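You operate a simulated robot arm through the tools that you are given. There is no shell and no other tool. Be economical: measure what you need, move in short steps, check, and stop when the job is done.

You are at the controls of a simulated robot arm. One attempt, no reset.

## Task
Wax the middle of the red-dot nail brush's back in the clamping jig.
Fine: clamp it first and leave it clamped; use the green pad and the green box; pad back on the black mat, lid shut; the other brush stays unwaxed. Set down upright: green pad. A coat counts when it lies all over at full strength: go over it till it gets no stronger.
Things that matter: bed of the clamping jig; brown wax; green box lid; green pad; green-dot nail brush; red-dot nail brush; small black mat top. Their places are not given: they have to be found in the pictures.

The check looks at the end state, three seconds after you hand in, the way a careful person would. Anything else that was tipped, shoved, dropped, spilled or broken makes it a failure. A push-on lid holds only when it is set on centred and level and pressed home; a screw cap is set on level and turned clockwise until tight.

## Robot
A 7-joint arm with a two-finger parallel gripper, fixed in place. Base frame: the origin is at the foot of the arm, x ahead of it, y to its left, z up; the work surface is at about z = 0. Units: mm, degrees, N and s.
With the tool pointing down near the work surface it reaches from about 220 to 580 mm from the base axis. Its first joint turns from -66.0 to 66.0 degrees. Payload 2.5 kg.
Tool frame: the origin (TCP) lies between the finger pads and is the grasp point; the fingertips stand 23 mm ahead of it; z points along the fingers, y is the line along which they close. The gripper opens to 94 mm. The fingers are 38 mm wide and 10 mm thick; the gripper's body (54 by 96 mm) begins 39 mm behind the TCP.
Orientation is that of the tool frame in the base frame, as [roll, pitch, yaw] about the fixed x, y, z axes, in that order (R = Rz(yaw) Ry(pitch) Rx(roll)). With the fingers straight down and closing along the base's y, the tool's x points along the base's -x, its y along +y and its z along -z.

## Interface
- The arm moves only by the tool step_arm. Its argument "motion" is a list of rows, each a list of 7 numbers: the finger opening in cm, from 0 to 9.4, then the shift along the tool's x, y, z in units of 200 mm (1.0 is 200 mm), then the turn, a rotation vector about the tool's x, y, z in units of 45 degrees (1.0 is 45 degrees). In form: [[fingers, x, y, z, rx, ry, rz], ...]. A call has 1 to 12 rows; each row is the pose to reach, as a shift and turn from the pose commanded when the call began, along the tool's axes at that moment. A call with a number of a shift or a turn outside -1 to 1 is refused whole. Each row takes 0.2 s and may step no farther than 50 mm and 8.6 degrees from the row before; otherwise, or with a gripper value out of range, the whole call is refused. Where a pose cannot be reached the arm comes as near as it can. A force on the tool above 50 N (or 10 N above the force at the start of the call, whichever is more), or a blocked arm, ends the call early, and 0.2 s more pass. Each finger travels about 108 mm/s and halts on what it meets, pressing with about 44 N; the grip force reading is that of the motor and also rises with nothing between the fingers. The clock runs only during rows and for 0.2 s after the last one: add rows that repeat a pose to give the fingers time. The reply holds the time, the measured pose of the TCP, the force on the tool along the base axes, the opening and the grip force, in the units named above and with some noise, with the torque about the TCP (base axes, N m) and any sound that the robot's microphone picked up.
- Cameras (640 x 400 px; columns grow to the right, rows downward): "scene" is fixed at [84.1, -384, 559.7]; the picture's right is [0.96, -0.27, 0.00], its down [-0.14, -0.50, -0.85] and it looks along [0.23, 0.82, -0.52] (base axes); focal length 323 px, centre (320, 200). "wrist" rides on the gripper at [86, 16, -74] in the tool frame; the picture's right is [-0.18, 0.98, 0.00], its down [-0.58, -0.11, -0.81] and it looks along [-0.79, -0.15, 0.59] (tool axes); focal length 243 px, centre (320, 200).
- capture(camera): a new picture of that camera. The clock stands still meanwhile.
- probe_pixels(camera, pixels): there is no depth. For up to 12 entries [column, row, z] of the newest picture of that camera ("zoom" is the newest enlarged one), the place [x, y] in the base frame at which the ray of that pixel passes the height z, good to about 2 mm, but the place of the scene camera against the robot may be out by one fixed shift of up to 25 mm in any direction. The clock stands still meanwhile.
- close_up(camera, box): a new picture of the part [left, top, right, bottom] of that camera's present view, enlarged. The clock stands still meanwhile.
- hand_in(): hands the job in; it is judged then, once.

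Go step by step. Measure first, check grasps and placings, and put right what went wrong. The budget is 80 turns and 54 pictures, counting those below and the enlarged ones. Unless the task says otherwise, let go and move clear before handing in, and close with one line.

The tools are called after "Request:" as a command line: name --pt "numbers of a row" for each row, then --argument value for the rest, lists and objects as JSON in quotes. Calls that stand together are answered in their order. step_arm: Moves the arm, as the interface text tells. Its arguments: {"type":"object","properties":{"motion":{"type":"array","items":{"type":"array","items":{"type":"number"}}}},"required":["motion"]} The other tools are called the same way: capture (camera) takes a picture; probe_pixels (camera, pixels) gives the place at which the rays of pixels pass given heights; close_up (camera, box) takes an enlarged picture of a part of a camera's view; hand_in () hands the job in.

At the start:

```text
time_s: 0.0
position: [286.2, 127.4, 302.3]
orientation: [180.0, 0.0, -179.9]
wrist_force: [-0.4, -1.0, 0.3]
ft_torque: [0.0, 0.0, 0.02]
grip_width: 94.1
grasp_force: 0.0
```

scene: 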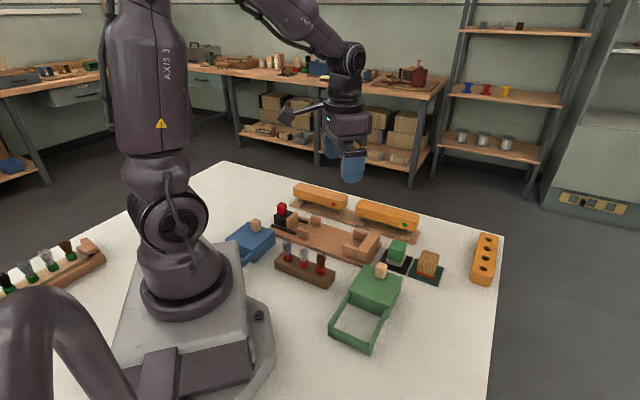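
wrist: 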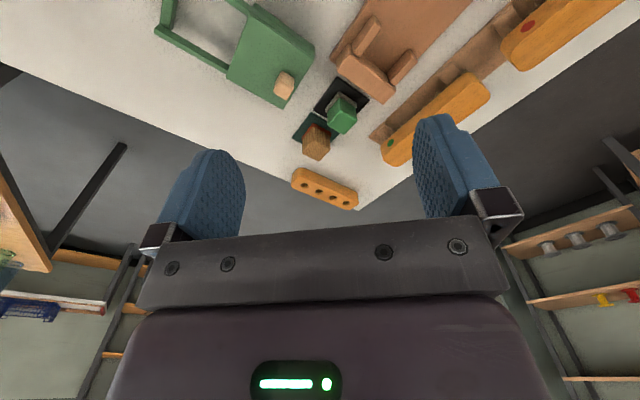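

The scene shows two orange nail brushes (at about 320,195 and 388,215), a wooden jig (about 330,240), the green pad on a black mat (398,250), another wood block on a dark green mat (428,262), and the green box (365,300). I'll look closer at these first.

Request:
close_up --camera "scene" --box '[220, 170, 380, 270]'

Request:
close_up --camera "scene" --box '[320, 190, 510, 360]'

Request:
close_up --camera "wrist" --box '[140, 0, 640, 220]'

```text
4.00 times, centred on (300, 220) of scene
```

zoom: 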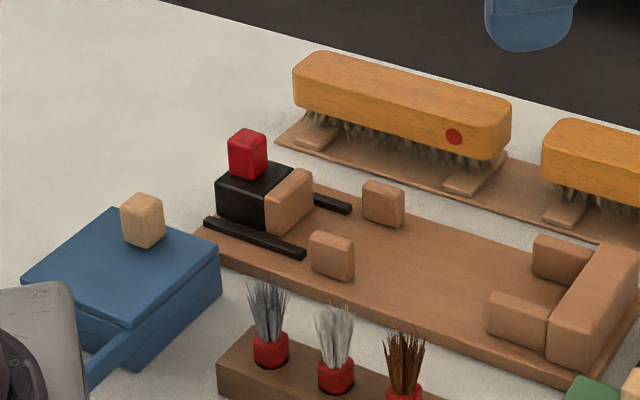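

```text
2.35 times, centred on (415, 275) of scene
```

zoom: 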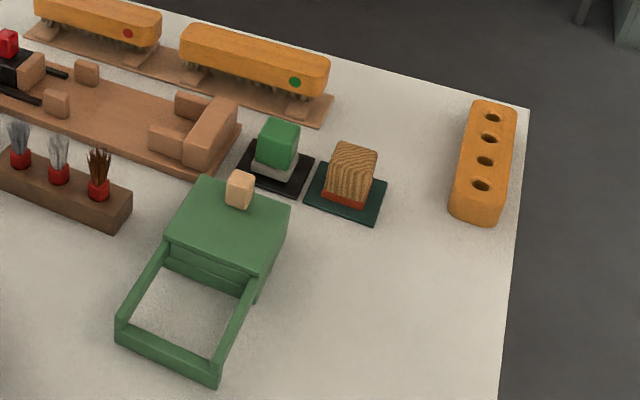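

```text
1.28 times, centred on (390, 110) of wrist
```

zoom: 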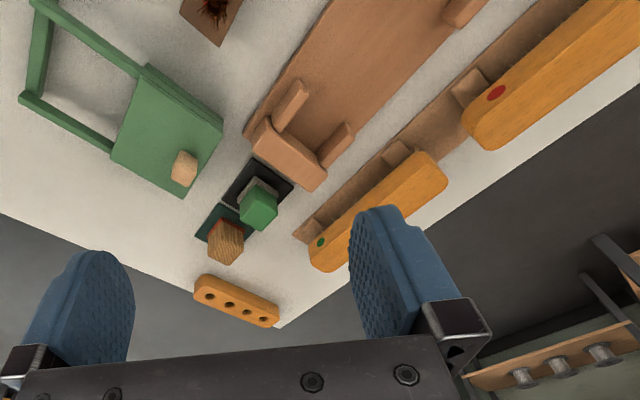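

The wrist close-up shows the jig stop, green pad, mats and both brushes. I'll probe their rough places using that zoom.

Request:
probe_pixels --camera "zoom" --pixels '[[497, 93, 40], [320, 242, 40], [287, 158, 30], [258, 205, 40], [256, 158, 2], [218, 205, 2], [228, 240, 40], [184, 168, 60], [112, 158, 50], [222, 125, 50], [20, 100, 20], [35, 5, 20]]'

Request:
probe_pixels --camera "scene" --pixels '[[333, 204, 40], [394, 224, 40], [370, 240, 30], [398, 247, 40], [424, 271, 2], [283, 208, 40], [380, 270, 60], [402, 280, 50], [347, 290, 50], [371, 352, 10], [329, 328, 10], [272, 233, 0]]'

```text
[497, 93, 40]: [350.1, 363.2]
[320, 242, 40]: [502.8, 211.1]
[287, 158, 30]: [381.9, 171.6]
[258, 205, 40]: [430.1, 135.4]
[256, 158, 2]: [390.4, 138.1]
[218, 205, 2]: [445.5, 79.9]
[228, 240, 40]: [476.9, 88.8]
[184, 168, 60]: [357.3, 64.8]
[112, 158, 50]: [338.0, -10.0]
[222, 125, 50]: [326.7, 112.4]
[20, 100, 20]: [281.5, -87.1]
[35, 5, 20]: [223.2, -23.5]
```

```text
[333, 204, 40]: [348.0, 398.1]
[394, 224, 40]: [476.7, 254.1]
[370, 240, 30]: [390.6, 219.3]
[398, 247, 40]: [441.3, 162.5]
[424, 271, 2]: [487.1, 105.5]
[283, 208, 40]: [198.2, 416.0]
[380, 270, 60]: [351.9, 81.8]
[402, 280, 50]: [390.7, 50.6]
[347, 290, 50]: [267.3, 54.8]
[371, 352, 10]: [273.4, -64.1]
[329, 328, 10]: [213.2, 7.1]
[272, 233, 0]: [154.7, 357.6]
```

I'll turn the tool about 45° to look across the jig and the brushes.

Request:
step_arm --pt "9.4 0.04 0.06 0 0 0 -0.18" --pt "9.4 0.08 0.12 0 0 0 -0.36" --pt "9.4 0.12 0.18 0 0 0 -0.54" --pt "9.4 0.16 0.24 0 0 0 -0.72" --pt "9.4 0.2 0.3 0 0 0 -0.9" --pt "9.4 0.2 0.36 0 0 0 -1.0" --pt "9.4 0.2 0.36 0 0 0 -1.0"

Request:
capture --camera "wrist"

```text
time_s: 1.6
position: [246.4, 198.4, 302.9]
orientation: [-179.9, 0.0, -134.9]
wrist_force: [0.0, -0.8, 0.0]
ft_torque: [0.01, 0.02, -0.03]
grip_width: 94.0
grasp_force: 0.0
```

```text
48 pictures are left
```

wrist: 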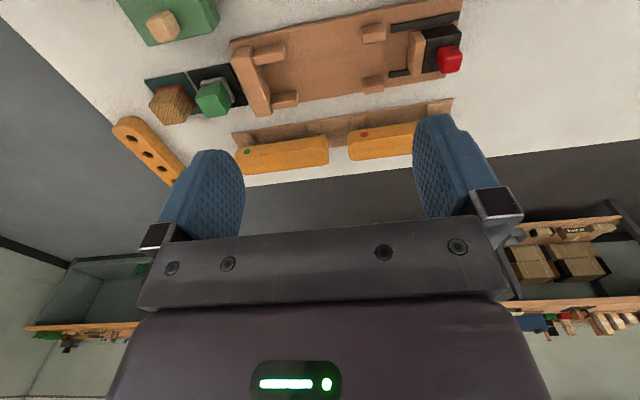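

The jig, brushes and pad all lie in the upper half of this view. I'll enlarge it for pixel measurements.

Request:
close_up --camera "wrist" --box '[220, 0, 480, 162]'

```text
2.46 times, centred on (350, 81) of wrist
```

zoom: 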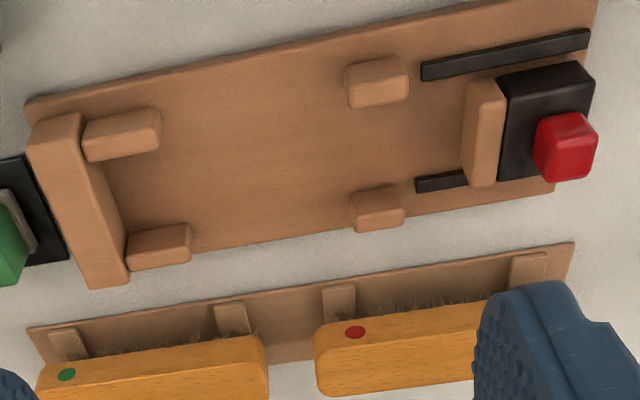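

I'll probe jig and brush features at a few heights to triangulate against the earlier view.

Request:
probe_pixels --camera "zoom" --pixels '[[356, 332, 30], [356, 332, 50], [67, 374, 30], [67, 374, 50], [30, 105, 8], [555, 190, 8], [128, 285, 8], [567, 115, 60], [597, 5, 8], [28, 332, 3], [573, 243, 3], [555, 262, 10]]'

Request:
probe_pixels --camera "zoom" --pixels '[[80, 115, 40], [32, 128, 40], [82, 283, 40], [160, 110, 25], [190, 226, 25], [345, 68, 25], [405, 58, 25], [350, 193, 25], [403, 187, 25], [480, 83, 35], [470, 183, 35], [340, 395, 40]]'

```text
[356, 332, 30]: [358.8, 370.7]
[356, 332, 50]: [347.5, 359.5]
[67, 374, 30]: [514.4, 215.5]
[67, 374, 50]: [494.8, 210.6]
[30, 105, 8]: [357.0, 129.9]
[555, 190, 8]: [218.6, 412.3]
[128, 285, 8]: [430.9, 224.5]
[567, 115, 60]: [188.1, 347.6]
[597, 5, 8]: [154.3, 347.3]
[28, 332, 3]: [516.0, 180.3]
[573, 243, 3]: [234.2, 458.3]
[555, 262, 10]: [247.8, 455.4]
```

```text
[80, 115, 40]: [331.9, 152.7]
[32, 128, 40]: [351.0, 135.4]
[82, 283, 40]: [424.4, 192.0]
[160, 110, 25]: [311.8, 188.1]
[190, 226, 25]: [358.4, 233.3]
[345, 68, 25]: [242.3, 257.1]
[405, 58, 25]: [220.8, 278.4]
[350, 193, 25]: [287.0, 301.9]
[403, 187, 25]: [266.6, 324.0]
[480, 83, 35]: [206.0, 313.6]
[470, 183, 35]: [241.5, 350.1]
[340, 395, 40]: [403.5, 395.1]
```

The jig axis lies at about 135° and the cheeks agree at z≈25. I'll move outward and lower for a closer look at the red-dot brush.

Request:
step_arm --pt "9.4 -0.15 0.13 0.08 0 0 0" --pt "9.4 -0.3 0.26 0.15 0 0 0" --pt "9.4 -0.42 0.37 0.2 0 0 0" --pt "9.4 -0.53 0.47 0.3 0 0 0" --pt "9.4 -0.53 0.47 0.3 0 0 0"

Request:
capture --camera "wrist"

```text
time_s: 2.8
position: [253.3, 341.1, 242.5]
orientation: [-180.0, 0.1, -135.0]
wrist_force: [0.1, -0.2, 0.3]
ft_torque: [0.0, 0.01, 0.01]
grip_width: 93.6
grasp_force: 0.2
```

```text
46 pictures are left
```

wrist: 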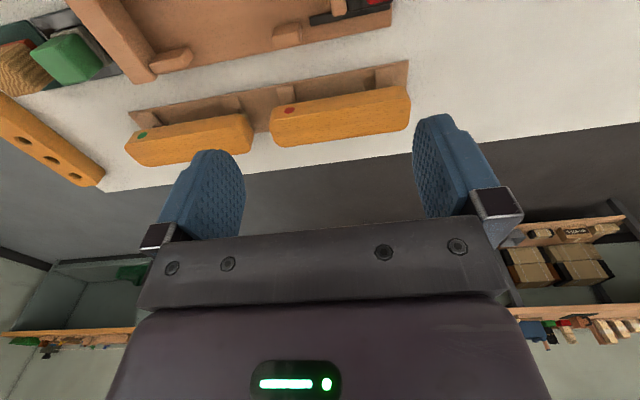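

The red-dot brush sits at (270–412, 85–145) here. I'll enlarge it.

Request:
close_up --camera "wrist" --box '[240, 0, 440, 160]'

```text
2.50 times, centred on (340, 80) of wrist
```

zoom: 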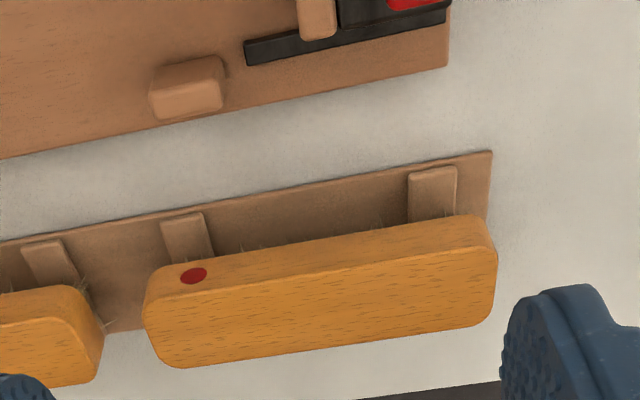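

I'll probe the dot and the corners of the brush back at two heights.

Request:
probe_pixels --camera "zoom" --pixels '[[194, 276, 30], [194, 276, 50], [148, 300, 55], [180, 368, 55], [470, 325, 55], [497, 255, 55], [145, 275, 35], [488, 220, 35], [492, 152, 3], [448, 67, 8], [222, 100, 25], [150, 120, 8]]'

```text
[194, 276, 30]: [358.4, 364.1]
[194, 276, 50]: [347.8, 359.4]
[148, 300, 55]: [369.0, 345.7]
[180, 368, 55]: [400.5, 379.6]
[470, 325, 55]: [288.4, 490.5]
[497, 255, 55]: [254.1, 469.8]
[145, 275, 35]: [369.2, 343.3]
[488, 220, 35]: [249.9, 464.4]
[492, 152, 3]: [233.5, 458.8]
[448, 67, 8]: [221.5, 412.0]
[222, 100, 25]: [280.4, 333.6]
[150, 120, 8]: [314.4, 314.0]
```

The dot triangulates to z≈50, so the brush body is about z 38–62, roughly 165 long by 45 wide and centred near (322,418). Next I'll take a closer view of the jig bed.

Request:
step_arm --pt "9.4 0.15 -0.15 0 0 0 0" --pt "9.4 0.3 -0.3 0 0 0 0" --pt "9.4 0.43 -0.42 0 0 0 0" --pt "9.4 0.5 -0.49 0 0 0 0" --pt "9.4 0.5 -0.49 0 0 0 0"

Request:
close_up --camera "wrist" --box '[160, -60, 500, 150]'

```text
time_s: 4.0
position: [250.0, 198.2, 241.5]
orientation: [180.0, 0.1, -135.0]
wrist_force: [0.1, -0.1, 0.0]
ft_torque: [0.0, 0.06, 0.0]
grip_width: 94.0
grasp_force: 0.1
```

```text
refused: -60 is not a number from 0 to 400
```

The move went well, but the close-up box has to start at row 0, so I'll redo it.

Request:
close_up --camera "wrist" --box '[160, 0, 500, 160]'

```text
1.88 times, centred on (330, 80) of wrist
```

zoom: 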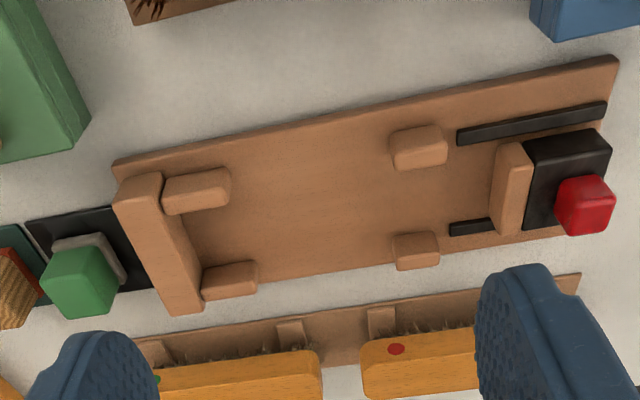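

I'll probe the cheek, stop and jaw edges at candidate heights.

Request:
probe_pixels --camera "zoom" --pixels '[[393, 236, 8], [397, 249, 20], [397, 249, 30], [397, 169, 20], [397, 169, 30], [447, 162, 25], [168, 213, 25], [229, 203, 25], [203, 276, 8], [206, 289, 25], [203, 295, 8], [255, 262, 8]]'

Request:
probe_pixels --camera "zoom" --pixels '[[497, 145, 30], [493, 207, 30], [493, 207, 45], [160, 185, 40], [202, 300, 40], [590, 205, 60], [556, 238, 8], [618, 62, 8], [112, 163, 8], [115, 200, 40], [166, 314, 40], [75, 275, 40]]'

```text
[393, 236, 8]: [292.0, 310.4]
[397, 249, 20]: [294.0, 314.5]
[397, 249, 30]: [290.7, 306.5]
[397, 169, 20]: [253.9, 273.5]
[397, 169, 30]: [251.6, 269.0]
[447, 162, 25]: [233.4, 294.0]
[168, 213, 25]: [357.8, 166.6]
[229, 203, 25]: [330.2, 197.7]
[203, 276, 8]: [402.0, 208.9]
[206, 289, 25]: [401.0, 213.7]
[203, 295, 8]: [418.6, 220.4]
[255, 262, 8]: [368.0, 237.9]
```

```text
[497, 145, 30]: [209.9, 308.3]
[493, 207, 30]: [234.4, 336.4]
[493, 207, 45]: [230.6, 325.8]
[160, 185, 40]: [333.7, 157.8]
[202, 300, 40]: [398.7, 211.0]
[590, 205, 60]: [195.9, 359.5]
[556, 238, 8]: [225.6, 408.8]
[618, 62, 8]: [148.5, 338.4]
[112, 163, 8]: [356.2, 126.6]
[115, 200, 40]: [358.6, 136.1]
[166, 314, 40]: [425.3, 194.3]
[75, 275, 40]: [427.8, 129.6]
```

The cheek gap runs v≈372–427 (centre ≈399.5), the stop face is at u≈-135 and the jaw at u≈70. Now I'll move over to the red brush and turn so the fingers close across it.

Request:
step_arm --pt "9.4 -0.14 0.07 0 0 0 -0.18" --pt "9.4 -0.28 0.14 0 0 0 -0.36" --pt "9.4 -0.42 0.21 0 0 0 -0.54" --pt "9.4 -0.56 0.28 0 0 0 -0.72" --pt "9.4 -0.7 0.35 0 0 0 -0.9" --pt "9.4 -0.75 0.4 0 0 0 -1.0" --pt "9.4 -0.75 0.4 0 0 0 -1.0"

Request:
step_arm --pt "9.4 0 0 0 0 0 -0.18" --pt "9.4 0 0 0 0 0 -0.36" --pt "9.4 0 0 0 0 0 -0.54" --pt "9.4 0 0 0 0 0 -0.72" --pt "9.4 0 0 0 0 0 -0.9" --pt "9.4 0 0 0 0 0 -1.0" --pt "9.4 0 0 0 0 0 -1.0"

Request:
capture --camera "wrist"

```text
time_s: 5.6
position: [301.6, 362.6, 243.0]
orientation: [179.9, 0.0, -89.9]
wrist_force: [0.3, 0.0, -0.6]
ft_torque: [-0.01, 0.01, 0.03]
grip_width: 93.8
grasp_force: 0.0
```

```text
time_s: 7.2
position: [302.4, 363.1, 242.0]
orientation: [-179.9, -0.2, -45.0]
wrist_force: [0.2, -0.4, 0.1]
ft_torque: [0.0, 0.0, -0.02]
grip_width: 94.0
grasp_force: 0.0
```

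```text
43 pictures are left
```

wrist: 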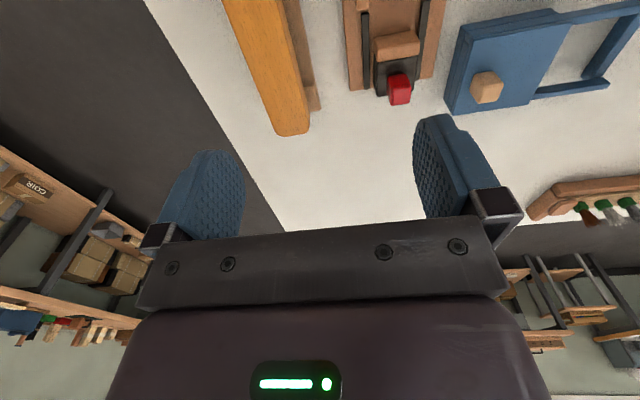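

The yaw of -45 is reached with the camera looking along the brush (225–310, 0–137). I'll zoom in on it.

Request:
close_up --camera "wrist" --box '[200, 0, 460, 162]'

```text
2.46 times, centred on (330, 81) of wrist
```

zoom: 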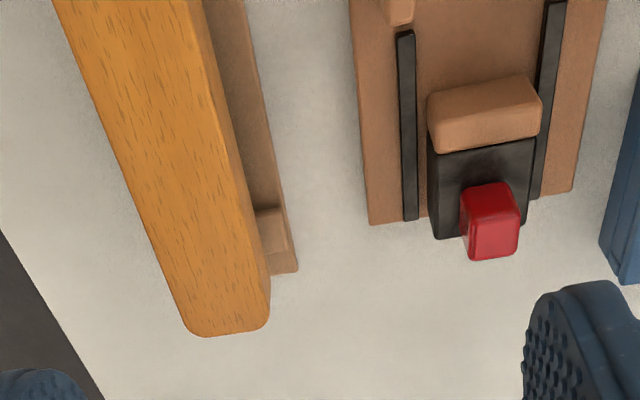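

Request:
probe_pixels --camera "zoom" --pixels '[[60, 5, 62], [182, 5, 62], [130, 185, 62], [232, 175, 62], [228, 335, 62], [298, 268, 3], [440, 148, 35], [538, 130, 35], [463, 192, 60], [515, 185, 60], [490, 258, 60], [437, 240, 8]]'

```text
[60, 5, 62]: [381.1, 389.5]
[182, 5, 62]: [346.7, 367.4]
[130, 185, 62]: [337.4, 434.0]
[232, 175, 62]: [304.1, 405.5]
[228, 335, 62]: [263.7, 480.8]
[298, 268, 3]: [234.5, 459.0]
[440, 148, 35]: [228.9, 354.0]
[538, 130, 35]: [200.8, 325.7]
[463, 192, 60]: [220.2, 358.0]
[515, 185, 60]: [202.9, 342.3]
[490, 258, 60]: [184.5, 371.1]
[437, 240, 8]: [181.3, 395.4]
```

The outer edge triangulates to a back height of z≈62.5, with the brush centre at (322,419). I'll descend over it in stages.

Request:
step_arm --pt "9.4 -0.06 -0.13 0 0 0 0" --pt "9.4 -0.13 -0.267 0 0 0 0" --pt "9.4 -0.13 -0.267 0.2 0 0 0" --pt "9.4 -0.13 -0.267 0.4 0 0 0" --pt "9.4 -0.13 -0.267 0.6 0 0 0" --pt "9.4 -0.13 -0.267 0.75 0 0 0" --pt "9.4 -0.13 -0.267 0.85 0 0 0" --pt "9.4 -0.13 -0.267 0.955 0 0 0" --pt "9.4 -0.13 -0.267 0.955 0 0 0"

Request:
capture --camera "wrist"

Request:
close_up --camera "scene" --box '[240, 130, 440, 255]'

```text
time_s: 9.2
position: [322.1, 418.0, 50.7]
orientation: [180.0, 0.0, -45.0]
wrist_force: [0.5, 0.3, 0.1]
ft_torque: [0.0, -0.01, -0.01]
grip_width: 93.8
grasp_force: 0.0
```

```text
41 pictures are left
```

wrist: 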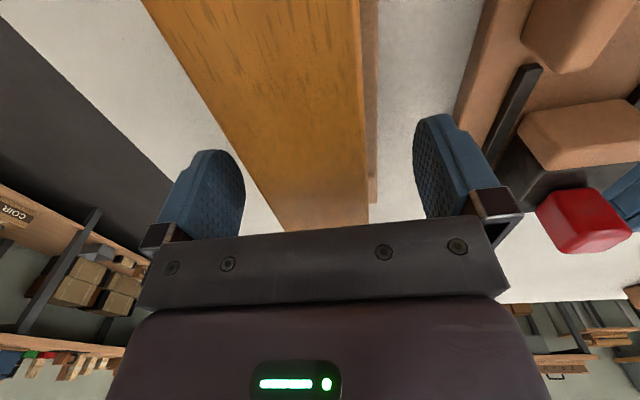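

```text
3.20 times, centred on (340, 192) of scene
```

zoom: 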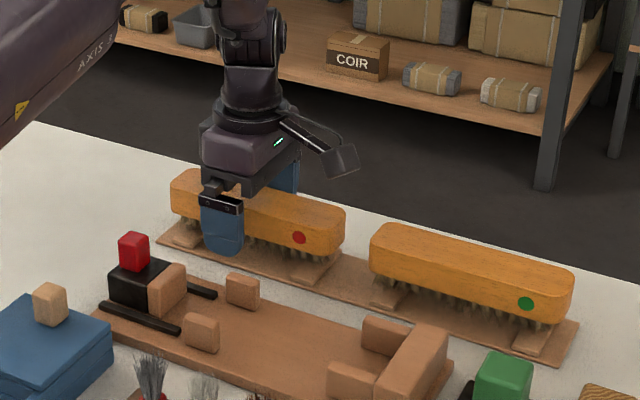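

The fingers straddle the brush evenly. The apparent offset in the scene is perspective from the visible end face. Closing now.

Request:
step_arm --pt "4.0 0 0 0 0 0 0" --pt "4.0 0 0 0 0 0 0" --pt "3.5 0 0 0 0 0 0" --pt "3.5 0 0 0 0 0 0"

```text
time_s: 10.2
position: [322.3, 419.8, 51.7]
orientation: [179.9, 0.0, -45.0]
wrist_force: [0.7, 0.1, 0.3]
ft_torque: [0.01, 0.01, 0.0]
grip_width: 45.7
grasp_force: 44.0
```

The brush is gripped at 45.7 mm with 44 N. I'll lift it and carry it over the jig.

Request:
step_arm --pt "3.5 0 0 -0.12 0 0 0" --pt "3.5 0 0 -0.28 0 0 0" --pt "3.5 0 0 -0.45 0 0 0" --pt "3.5 0.11 0.125 -0.45 0 0 0" --pt "3.5 0.22 0.25 -0.45 0 0 0" --pt "3.5 0.33 0.375 -0.45 0 0 0" --pt "3.5 0.44 0.5 -0.45 0 0 0" --pt "3.5 0.565 0.628 -0.45 0 0 0" --pt "3.5 0.565 0.628 -0.45 0 0 0"

Request:
close_up --camera "scene" --box '[240, 130, 440, 255]'

Request:
capture --camera "wrist"

```text
time_s: 12.2
position: [313.8, 251.0, 140.7]
orientation: [179.9, 0.0, -45.1]
wrist_force: [-0.6, 0.1, -1.8]
ft_torque: [0.01, 0.02, 0.02]
grip_width: 45.7
grasp_force: 43.7
```

```text
3.20 times, centred on (340, 192) of scene
```

zoom: 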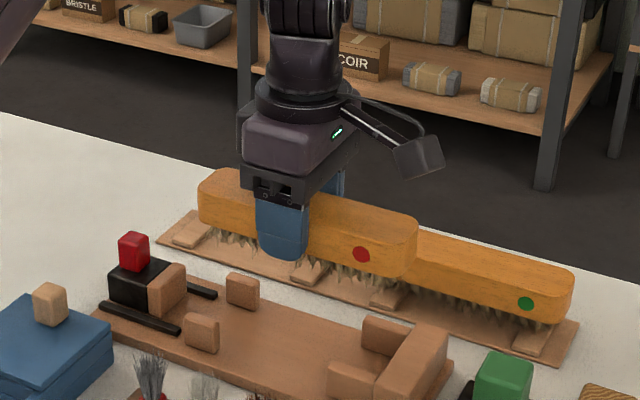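

```text
38 pictures are left
```

wrist: 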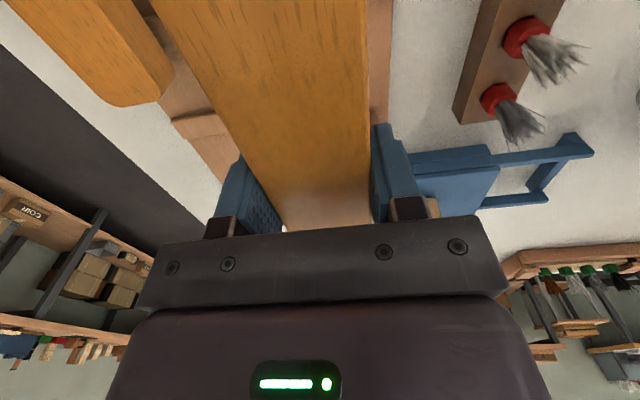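

The brush is held level above the jig. I'll lower to just above the cheeks and check alignment.

Request:
step_arm --pt "3.5 0 0 0.15 0 0 0" --pt "3.5 0 0 0.3 0 0 0" --pt "3.5 0 0 0.3 0 0 0"

Request:
close_up --camera "scene" --box '[260, 180, 420, 280]'

Request:
close_up --camera "wrist" --box '[120, 0, 480, 225]'

```text
time_s: 13.0
position: [313.9, 251.2, 79.5]
orientation: [180.0, -0.1, -45.0]
wrist_force: [0.2, 1.1, -2.7]
ft_torque: [0.01, 0.02, -0.01]
grip_width: 45.4
grasp_force: 43.5
```

```text
4.00 times, centred on (340, 230) of scene
```

zoom: 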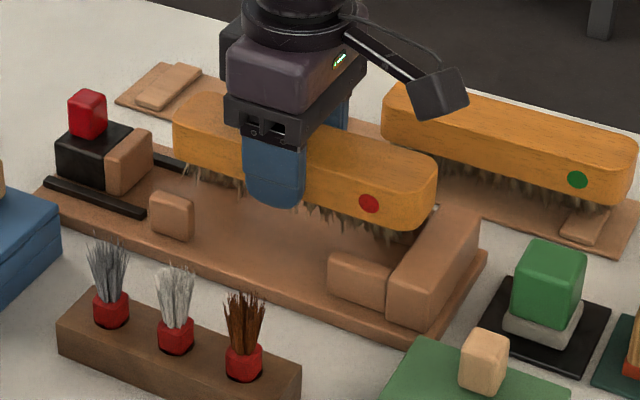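

```text
1.78 times, centred on (300, 112) of wrist
```

zoom: 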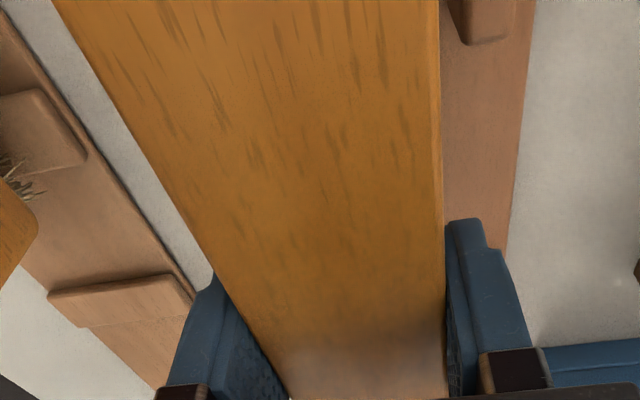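

Alignment looks right. I'll shift 3 mm away from the stop for safety and lower gradually, watching force.

Request:
step_arm --pt "3.5 -0.015 0 0.03 0 0 0" --pt "3.5 -0.015 0 0.06 0 0 0" --pt "3.5 -0.015 0 0.09 0 0 0" --pt "3.5 -0.015 0 0.1 0 0 0"

Request:
close_up --camera "scene" --box '[280, 190, 408, 270]'

```text
time_s: 14.0
position: [311.8, 252.5, 61.1]
orientation: [-179.9, 0.0, -45.0]
wrist_force: [-4.3, 0.9, 14.5]
ft_torque: [-1.3, -0.73, -0.2]
grip_width: 45.9
grasp_force: 43.8
```

```text
5.00 times, centred on (344, 230) of scene
```

zoom: 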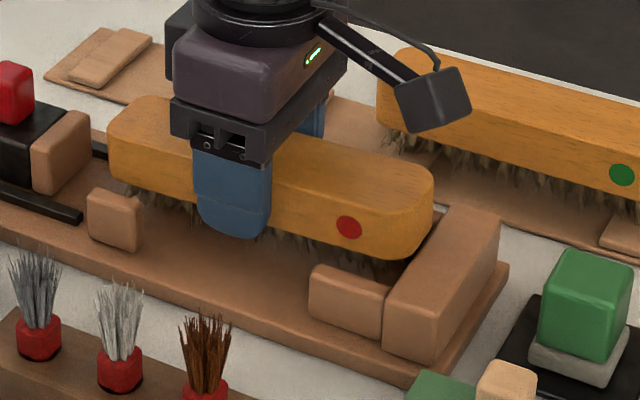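

Force rose to 14.5 N with a torque that puts the contact at the stop-side front corner of the brush. I'll look closer at that corner before going on.

Request:
close_up --camera "scene" --box '[328, 215, 392, 255]'

Request:
close_up --camera "scene" --box '[292, 200, 356, 240]'

```text
10.00 times, centred on (360, 235) of scene
```

zoom: 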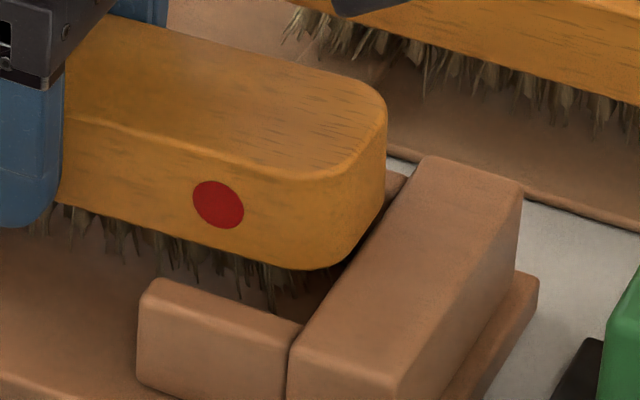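

```text
10.00 times, centred on (324, 220) of scene
```

zoom: 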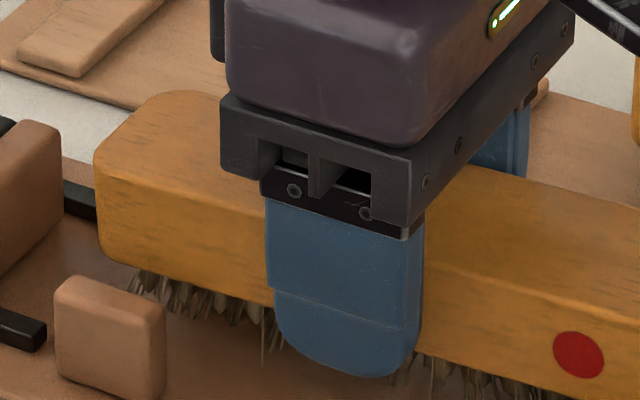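

The brush end sits very close to the stop's inner edge. I'll raise 6 mm, shift 6 mm away from the stop, and lower again.

Request:
step_arm --pt "3.5 0 0 -0.03 0 0 0" --pt "3.5 -0.03 -0.005 -0.03 0 0 0" --pt "3.5 -0.03 -0.005 -0.015 0 0 0" --pt "3.5 -0.03 -0.005 -0.015 0 0 0"

Request:
step_arm --pt "3.5 0 0 0.015 0 0 0" --pt "3.5 0 0 0.015 0 0 0"

```text
time_s: 15.0
position: [305.9, 257.3, 63.6]
orientation: [-179.9, 0.0, -45.1]
wrist_force: [0.6, 0.1, -2.3]
ft_torque: [0.0, 0.02, -0.01]
grip_width: 45.8
grasp_force: 43.5
```

```text
time_s: 15.6
position: [307.3, 257.6, 61.3]
orientation: [180.0, 0.0, -45.0]
wrist_force: [0.6, 0.5, -1.0]
ft_torque: [-0.01, 0.01, 0.0]
grip_width: 45.8
grasp_force: 43.9
```

The contact is gone at the same height. I'll keep lowering in small steps.

Request:
step_arm --pt "3.5 0 0 0.01 0 0 0" --pt "3.5 0 0 0.02 0 0 0" --pt "3.5 0 0 0.02 0 0 0"

Request:
close_up --camera "scene" --box '[280, 190, 408, 270]'

```text
time_s: 16.4
position: [307.9, 256.9, 56.6]
orientation: [-179.9, 0.1, -44.9]
wrist_force: [0.0, 0.1, -2.3]
ft_torque: [0.02, 0.01, 0.0]
grip_width: 45.6
grasp_force: 43.6
```

```text
5.00 times, centred on (344, 230) of scene
```

zoom: 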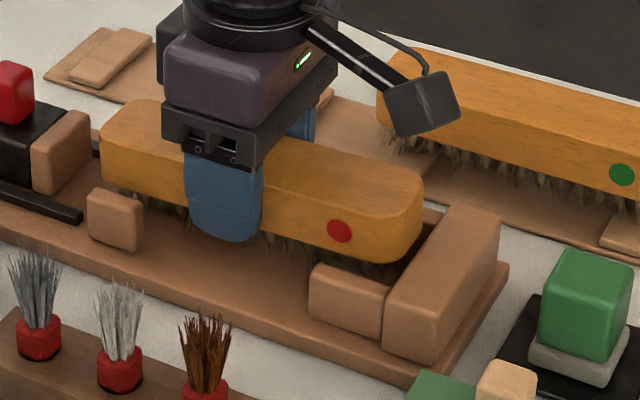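

Still free at z=56.6. Continuing down until it seats.

Request:
step_arm --pt "3.5 0 0 0.012 0 0 0" --pt "3.5 0 0 0.024 0 0 0" --pt "3.5 0 0 0.03 0 0 0" --pt "3.5 0 0 0.03 0 0 0"

```text
time_s: 17.4
position: [308.3, 258.0, 51.3]
orientation: [-179.8, -0.1, -45.1]
wrist_force: [-0.9, -11.5, 43.7]
ft_torque: [0.21, 0.89, 0.1]
grip_width: 45.7
grasp_force: 44.0
```

It's seated at z≈51.5 with 44 N up. I'll ease off 1.5 mm, then open.

Request:
step_arm --pt "3.5 0 0 -0.007 0 0 0" --pt "3.5 0 0 -0.007 0 0 0"

Request:
step_arm --pt "7 0 0 0 0 0 0" --pt "7 0 0 0 0 0 0" --pt "7 0 0 -0.2 0 0 0" --pt "7 0 0 -0.4 0 0 0" --pt "7 0 0 -0.6 0 0 0" --pt "7 0 0 -0.6 0 0 0"

Request:
close_up --camera "scene" --box '[250, 180, 410, 280]'

Request:
capture --camera "wrist"

```text
time_s: 18.0
position: [308.0, 257.0, 52.2]
orientation: [-179.7, -0.1, -45.1]
wrist_force: [7.2, -2.6, 20.3]
ft_torque: [-0.85, -0.71, -0.04]
grip_width: 45.6
grasp_force: 44.5
```

```text
time_s: 19.4
position: [309.3, 258.1, 173.5]
orientation: [-180.0, 0.0, -45.0]
wrist_force: [-0.9, 0.2, 0.1]
ft_torque: [0.0, 0.02, -0.01]
grip_width: 70.0
grasp_force: 0.0
```

```text
4.00 times, centred on (330, 230) of scene
```

zoom: 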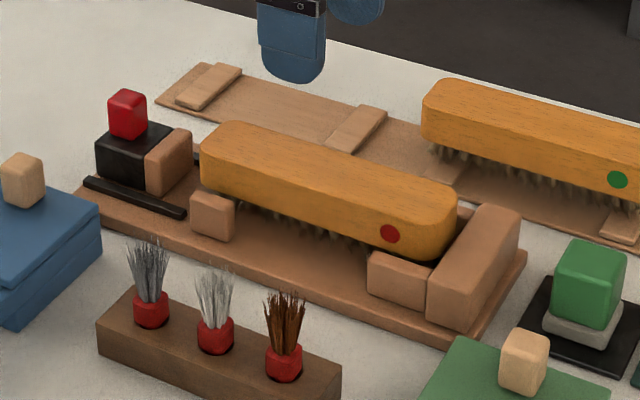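

```text
30 pictures are left
```

wrist: 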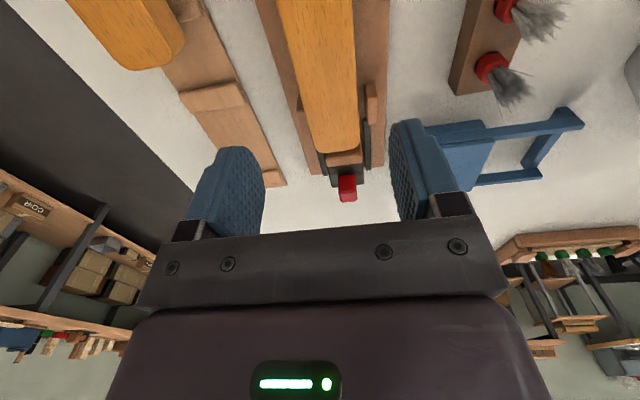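

The brush sits between the cheeks. Next is the slider's red knob at wrist (347,188), so I'll zoom there.

Request:
close_up --camera "wrist" --box '[280, 110, 420, 210]'

```text
4.00 times, centred on (350, 160) of wrist
```

zoom: 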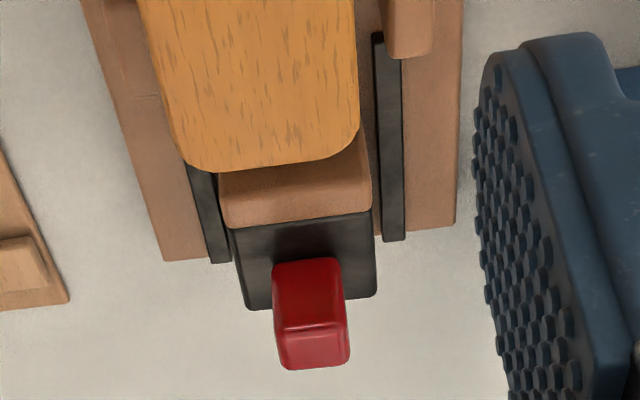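

Request:
probe_pixels --camera "zoom" --pixels '[[305, 262, 45], [310, 325, 70], [310, 325, 80], [277, 325, 75], [347, 322, 75], [315, 367, 75], [295, 215, 40], [310, 300, 8], [270, 167, 62], [235, 265, 40], [375, 250, 40]]'

```text
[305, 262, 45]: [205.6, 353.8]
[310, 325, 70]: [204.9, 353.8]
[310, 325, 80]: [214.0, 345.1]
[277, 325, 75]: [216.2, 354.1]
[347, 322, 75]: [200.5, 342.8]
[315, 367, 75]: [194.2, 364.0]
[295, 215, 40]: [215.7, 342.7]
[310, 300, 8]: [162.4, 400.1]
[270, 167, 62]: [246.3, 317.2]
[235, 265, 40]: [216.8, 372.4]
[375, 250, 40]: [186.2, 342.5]
```

The knob spans z≈45–70, u≈105–125 and v≈384–403. I'll move above it, descend, and grip it.

Request:
step_arm --pt "6 -0.2 0.01 0 0 0 0" --pt "6 -0.4 0.02 0 0 0 0" --pt "6 -0.6 0.03 0 0 0 0" --pt "6 -0.751 0.036 0 0 0 0" --pt "6 -0.751 0.036 0.2 0 0 0" --pt "6 -0.751 0.036 0.4 0 0 0" --pt "6 -0.751 0.036 0.5 0 0 0" --pt "6 -0.751 0.036 0.5 0 0 0"

Request:
close_up --camera "scene" --box '[230, 160, 358, 240]'

```text
time_s: 21.2
position: [196.3, 359.9, 70.8]
orientation: [180.0, 0.0, -45.0]
wrist_force: [0.2, -0.5, -0.6]
ft_torque: [0.01, -0.03, -0.01]
grip_width: 60.1
grasp_force: 0.1
```

```text
5.00 times, centred on (294, 200) of scene
```

zoom: 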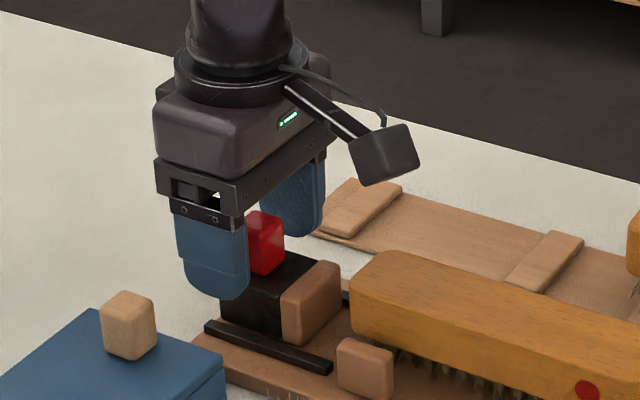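

The knob is between the fingers, so I'll close on it and then slide toward the brush.

Request:
step_arm --pt "1.5 0 0 0 0 0 0" --pt "1.0 0 0 0 0 0 0" --pt "1.0 0 0 0 0 0 0"

Request:
step_arm --pt "1.0 0.03 0 0 0 0 0" --pt "1.0 0.06 0 0 0 0 0" --pt "1.0 0.09 0 0 0 0 0" --pt "1.0 0.09 0 0 0 0 0"

```text
time_s: 22.0
position: [198.1, 360.6, 71.0]
orientation: [-179.6, 0.2, -45.0]
wrist_force: [19.2, 20.4, -12.7]
ft_torque: [-0.01, 0.57, 0.28]
grip_width: 21.9
grasp_force: 45.0
```

```text
time_s: 22.5
position: [204.3, 353.8, 70.5]
orientation: [-179.7, 0.1, -45.1]
wrist_force: [2.4, 1.1, -2.8]
ft_torque: [-0.08, 0.84, 0.3]
grip_width: 21.8
grasp_force: 45.2
stopped in row 2: the force on the tool passed its limit at 52 N (the readings are from after the stop); the commanded pose is now the measured one
```

The slider moved about 9 mm before the force stop, and some of that was off-centre grip strain, now reset. Continuing in smaller steps.

Request:
step_arm --pt "1.0 0.015 0 0 0 0 0" --pt "1.0 0.03 0 0 0 0 0" --pt "1.0 0.045 0 0 0 0 0" --pt "1.0 0.06 0 0 0 0 0"

Request:
close_up --camera "scene" --box '[250, 180, 410, 280]'

```text
time_s: 23.5
position: [213.7, 345.5, 70.6]
orientation: [-179.6, 0.1, -44.9]
wrist_force: [-0.6, 1.9, 7.0]
ft_torque: [-0.72, 0.29, 0.23]
grip_width: 21.9
grasp_force: 45.1
```

```text
4.00 times, centred on (330, 230) of scene
```

zoom: 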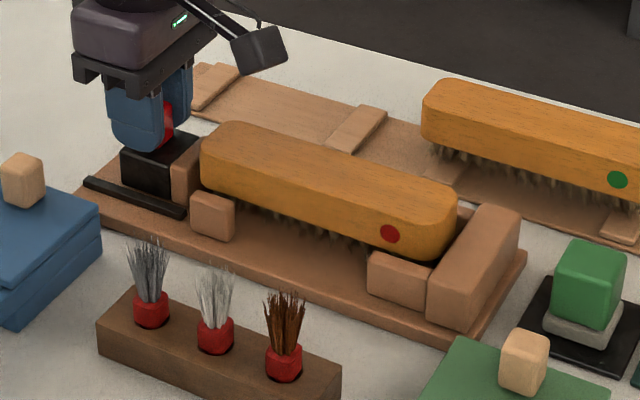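

The jaw is now almost touching the brush. I'll push on until it clamps.

Request:
step_arm --pt "1.0 0.015 0 0 0 0 0" --pt "1.0 0.03 0 0 0 0 0" --pt "1.0 0.045 0 0 0 0 0" --pt "1.0 0.06 0 0 0 0 0" --pt "1.0 0.075 0 0 0 0 0" --pt "1.0 0.09 0 0 0 0 0" --pt "1.0 0.105 0 0 0 0 0" --pt "1.0 0.12 0 0 0 0 0"

Request:
close_up --camera "scene" --box '[250, 180, 410, 280]'

```text
time_s: 25.3
position: [226.5, 331.0, 73.1]
orientation: [-179.6, 0.5, -44.8]
wrist_force: [-17.8, 26.0, -2.9]
ft_torque: [-0.64, 0.2, -0.61]
grip_width: 21.6
grasp_force: 44.8
```

```text
4.00 times, centred on (330, 230) of scene
```

zoom: 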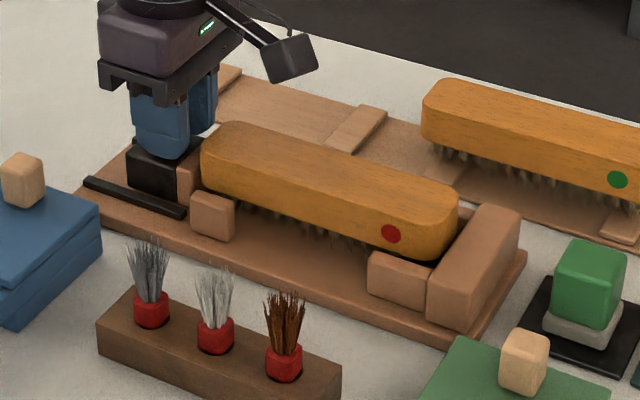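

The resisting force is 31 N and the jaw is against the brush. I'll push a bit further to seat the brush on the stop and listen for a click.

Request:
step_arm --pt "1.0 0.01 0 0.0 0 0 0" --pt "1.0 0.02 0 0.0 0 0 0" --pt "1.0 0.03 0 0.0 0 0 0" --pt "1.0 0.04 0 0.0 0 0 0" --pt "1.0 0.05 0 0.0 0 0 0"

```text
time_s: 26.5
position: [231.6, 326.5, 72.4]
orientation: [-179.3, 1.0, -44.5]
wrist_force: [-20.6, 37.4, -11.4]
ft_torque: [-0.74, 0.31, -0.66]
grip_width: 21.8
grasp_force: 44.8
```

Request:
step_arm --pt "1.0 0.01 0 0.0 0 0 0" --pt "1.0 0.02 0 0.0 0 0 0" --pt "1.0 0.03 0 0.0 0 0 0" --pt "1.0 0.04 0 0.0 0 0 0" --pt "1.0 0.05 0 0.0 0 0 0"

Request:
close_up --camera "scene" --box '[250, 180, 410, 280]'

```text
time_s: 27.2
position: [231.5, 326.9, 72.1]
orientation: [-179.3, 1.2, -44.3]
wrist_force: [0.4, 6.1, -3.0]
ft_torque: [-1.23, -0.2, -0.27]
grip_width: 21.7
grasp_force: 44.5
stopped in row 3: the force on the tool passed its limit at 55 N (the readings are from after the stop); the commanded pose is now the measured one
```

```text
4.00 times, centred on (330, 230) of scene
```

zoom: 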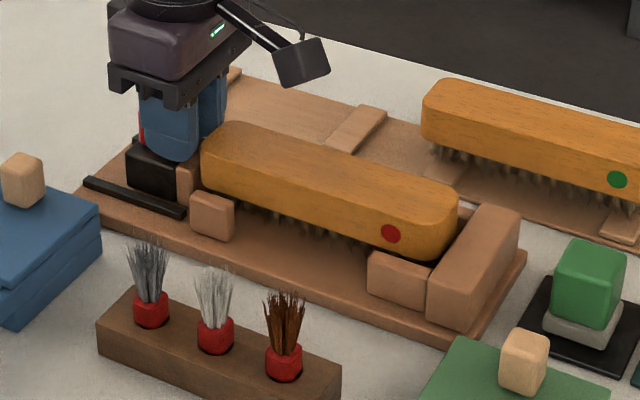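

The fingers slipped along the knob while the slider held still, so the brush resists at about 50 N. I'll check whether the brush end is touching the stop.

Request:
close_up --camera "scene" --box '[328, 215, 392, 255]'

Request:
close_up --camera "wrist" --box '[240, 0, 440, 125]'

```text
10.00 times, centred on (360, 235) of scene
```

zoom: 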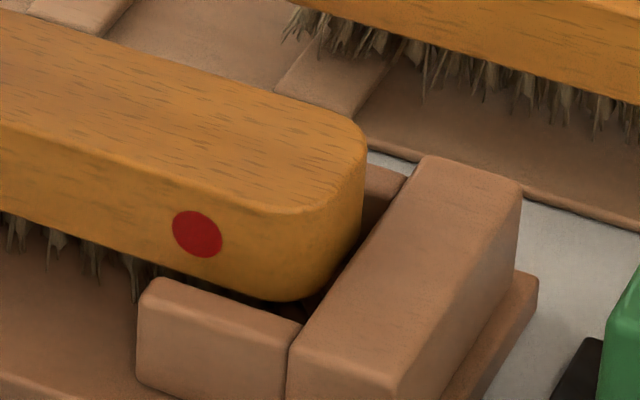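

```text
3.20 times, centred on (340, 62) of wrist
```

zoom: 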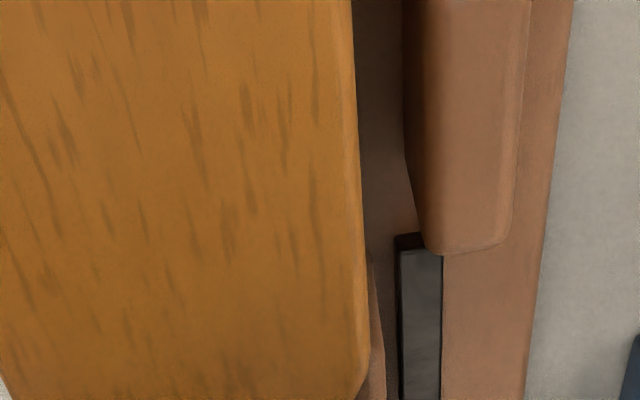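

Request:
probe_pixels --camera "scene" --pixels '[[362, 233.7, 62.5], [364.4, 231, 62.5], [359, 235.7, 62.5], [363.7, 240, 39], [370.5, 230.7, 39], [357.5, 248.5, 39], [363.7, 240, 45], [270, 210, 62.5]]'

```text
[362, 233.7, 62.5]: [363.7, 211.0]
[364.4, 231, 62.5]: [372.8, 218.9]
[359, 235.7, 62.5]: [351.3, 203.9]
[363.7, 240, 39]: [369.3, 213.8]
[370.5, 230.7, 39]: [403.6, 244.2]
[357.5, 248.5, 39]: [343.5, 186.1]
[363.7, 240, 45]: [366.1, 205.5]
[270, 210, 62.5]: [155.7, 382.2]
```

The brush end is at the stop within measurement error, and the knob has slipped through the fingers. I'll release, go behind the slider, and press it home with closed fingers for a firm clamp.

Request:
step_arm --pt "4 0 0 0 0 0 0" --pt "4 0 0 0 0 0 0" --pt "4 0 0 -0.15 0 0 0" --pt "4 0 0 -0.25 0 0 0" --pt "2 -0.17 0 -0.25 0 0 0" --pt "0 -0.34 0 -0.25 0 0 0" --pt "0 -0.34 0 -0.25 0 0 0" --pt "0 -0.34 0 -0.1 0 0 0" --pt "0 -0.34 0 0.03 0 0 0" --pt "0 -0.34 0 0.03 0 0 0"

Request:
close_up --camera "scene" --box '[230, 160, 358, 240]'

```text
time_s: 29.4
position: [182.7, 372.3, 68.5]
orientation: [-179.3, 1.2, -44.4]
wrist_force: [0.1, 1.1, -0.3]
ft_torque: [-0.01, -0.02, -0.04]
grip_width: 0.1
grasp_force: 42.4
```

```text
5.00 times, centred on (294, 200) of scene
```

zoom: 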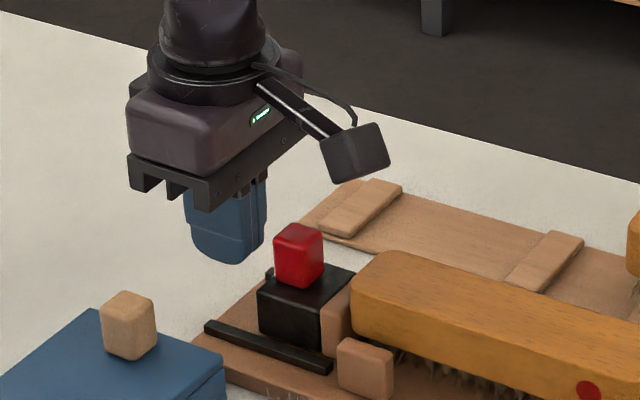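

The slider stayed put against the brush. I'll lower a bit and press from behind.

Request:
step_arm --pt "0 0 0 0.06 0 0 0" --pt "0 0.05 0 0.06 0 0 0" --pt "0 0.08 0 0.06 0 0 0" --pt "0 0.1 0 0.06 0 0 0" --pt "0 0.12 0 0.06 0 0 0" --pt "0 0.14 0 0.06 0 0 0" --pt "0 0.155 0 0.06 0 0 0" --pt "0 0.17 0 0.06 0 0 0" --pt "0 0.18 0 0.06 0 0 0" --pt "0 0.19 0 0.06 0 0 0" --pt "0 0.2 0 0.06 0 0 0"

Request:
close_up --camera "scene" --box '[250, 180, 410, 280]'

```text
time_s: 30.6
position: [193.7, 365.7, 56.0]
orientation: [-179.0, 2.4, -43.7]
wrist_force: [-1.6, 1.6, -0.2]
ft_torque: [-0.01, 0.07, 0.0]
grip_width: 0.0
grasp_force: 42.6
stopped in row 6: the force on the tool passed its limit at 52 N (the readings are from after the stop); the commanded pose is now the measured one
```

```text
4.00 times, centred on (330, 230) of scene
```

zoom: 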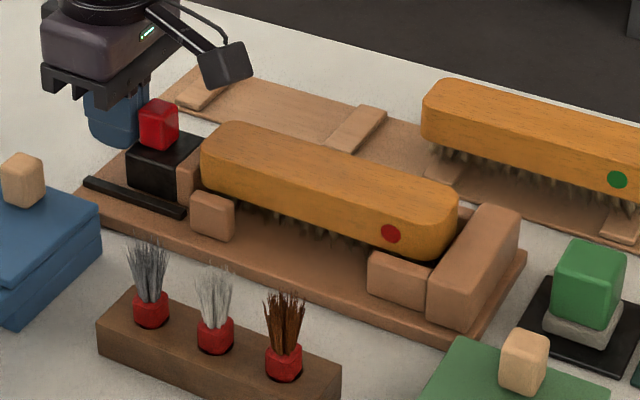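

The slider held against 52 N, so the brush is firmly clamped against the stop. Now I'll back off, rise, and turn to look at the green box and the pads.

Request:
step_arm --pt "0 -0.04 0 0 0 0 0" --pt "0 -0.04 0 -0.2 -0.021 0.054 0.029" --pt "0 -0.04 0 -0.42 -0.021 0.054 0.029" --pt "0 -0.04 0 -0.62 -0.021 0.054 0.029" --pt "0 -0.04 0 -0.82 -0.021 0.054 0.029" --pt "0 -0.04 0 -0.9 -0.021 0.054 0.029" --pt "0 -0.04 0 -0.9 -0.021 0.054 0.029"

Request:
step_arm --pt "0 0.17 0.1 0 0 0 0.18" --pt "0 0.34 0.2 0 0 0 0.36" --pt "0 0.51 0.3 0 0 0 0.54" --pt "0 0.68 0.4 0 0 0 0.72" --pt "2 0.85 0.5 0 0 0 0.9" --pt "4 0.97 0.6 0 0 0 1.0" --pt "6 0.97 0.8 0 0 0 1.0" --pt "9 0.97 0.98 0 0 0 1.0" --pt "9 0.97 0.98 0 0 0 1.0"

```text
time_s: 32.2
position: [187.3, 364.8, 238.6]
orientation: [-180.0, -0.1, -45.0]
wrist_force: [0.5, -0.4, 0.3]
ft_torque: [0.02, 0.0, 0.02]
grip_width: 0.1
grasp_force: 42.3
```

```text
time_s: 34.2
position: [186.6, 87.9, 239.1]
orientation: [-179.9, 0.0, -90.0]
wrist_force: [-0.6, 0.9, 0.1]
ft_torque: [0.01, 0.0, -0.01]
grip_width: 90.0
grasp_force: 0.1
```

Request:
step_arm --pt "9 0.08 -0.08 -0.04 0 0 0.18" --pt "9 0.16 -0.16 -0.08 0 0 0.36" --pt "9 0.24 -0.24 -0.12 0 0 0.54" --pt "9 0.32 -0.32 -0.16 0 0 0.72" --pt "9 0.38 -0.4 -0.2 0 0 0.9" --pt "9 0.425 -0.467 -0.2 0 0 1.0" --pt "9 0.425 -0.467 -0.2 0 0 1.0"

Request:
close_up --camera "wrist" --box '[140, 0, 500, 225]'

```text
time_s: 35.8
position: [281.1, 2.0, 277.3]
orientation: [-179.8, 0.2, -135.2]
wrist_force: [0.2, 0.0, 0.0]
ft_torque: [-0.01, 0.02, 0.01]
grip_width: 90.0
grasp_force: 0.1
```

```text
1.78 times, centred on (320, 112) of wrist
```

zoom: 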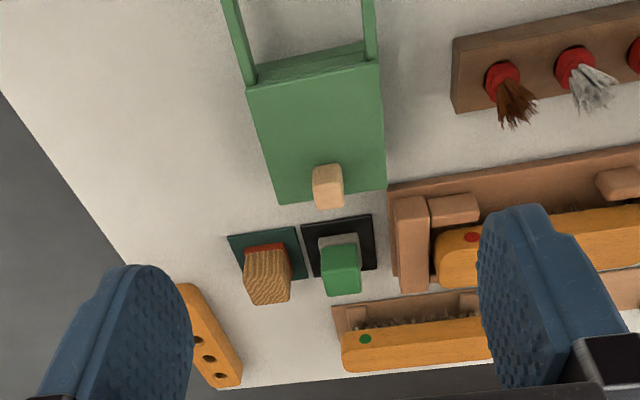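

I'll probe the lid knob, lid corners, and pad handle in this view.

Request:
probe_pixels --camera "zoom" --pixels '[[328, 190, 60], [328, 190, 75], [250, 92, 45], [379, 68, 45], [278, 205, 45], [387, 188, 45], [340, 270, 40], [340, 270, 50], [302, 226, 2], [371, 215, 2], [377, 270, 2], [314, 275, 2]]'

Request:
probe_pixels --camera "zoom" --pixels '[[321, 246, 40], [358, 242, 40], [327, 295, 40], [361, 292, 40], [318, 238, 15], [355, 235, 15], [314, 172, 60], [341, 166, 60], [318, 208, 60], [343, 205, 60], [228, 5, 20], [370, 5, 20]]'

```text
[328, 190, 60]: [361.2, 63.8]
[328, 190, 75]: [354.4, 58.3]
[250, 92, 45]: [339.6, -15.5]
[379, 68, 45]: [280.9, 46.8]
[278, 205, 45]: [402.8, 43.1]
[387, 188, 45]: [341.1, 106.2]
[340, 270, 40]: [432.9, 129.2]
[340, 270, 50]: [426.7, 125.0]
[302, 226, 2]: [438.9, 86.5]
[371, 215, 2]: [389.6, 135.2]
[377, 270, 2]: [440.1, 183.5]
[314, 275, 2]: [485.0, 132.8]
```

```text
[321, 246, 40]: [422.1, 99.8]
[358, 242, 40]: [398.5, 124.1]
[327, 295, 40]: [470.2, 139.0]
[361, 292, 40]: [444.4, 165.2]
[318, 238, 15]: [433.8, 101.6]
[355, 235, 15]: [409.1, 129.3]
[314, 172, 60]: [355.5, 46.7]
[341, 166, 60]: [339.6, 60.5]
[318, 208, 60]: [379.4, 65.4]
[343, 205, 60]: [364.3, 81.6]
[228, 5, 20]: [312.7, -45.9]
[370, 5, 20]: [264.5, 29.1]
```

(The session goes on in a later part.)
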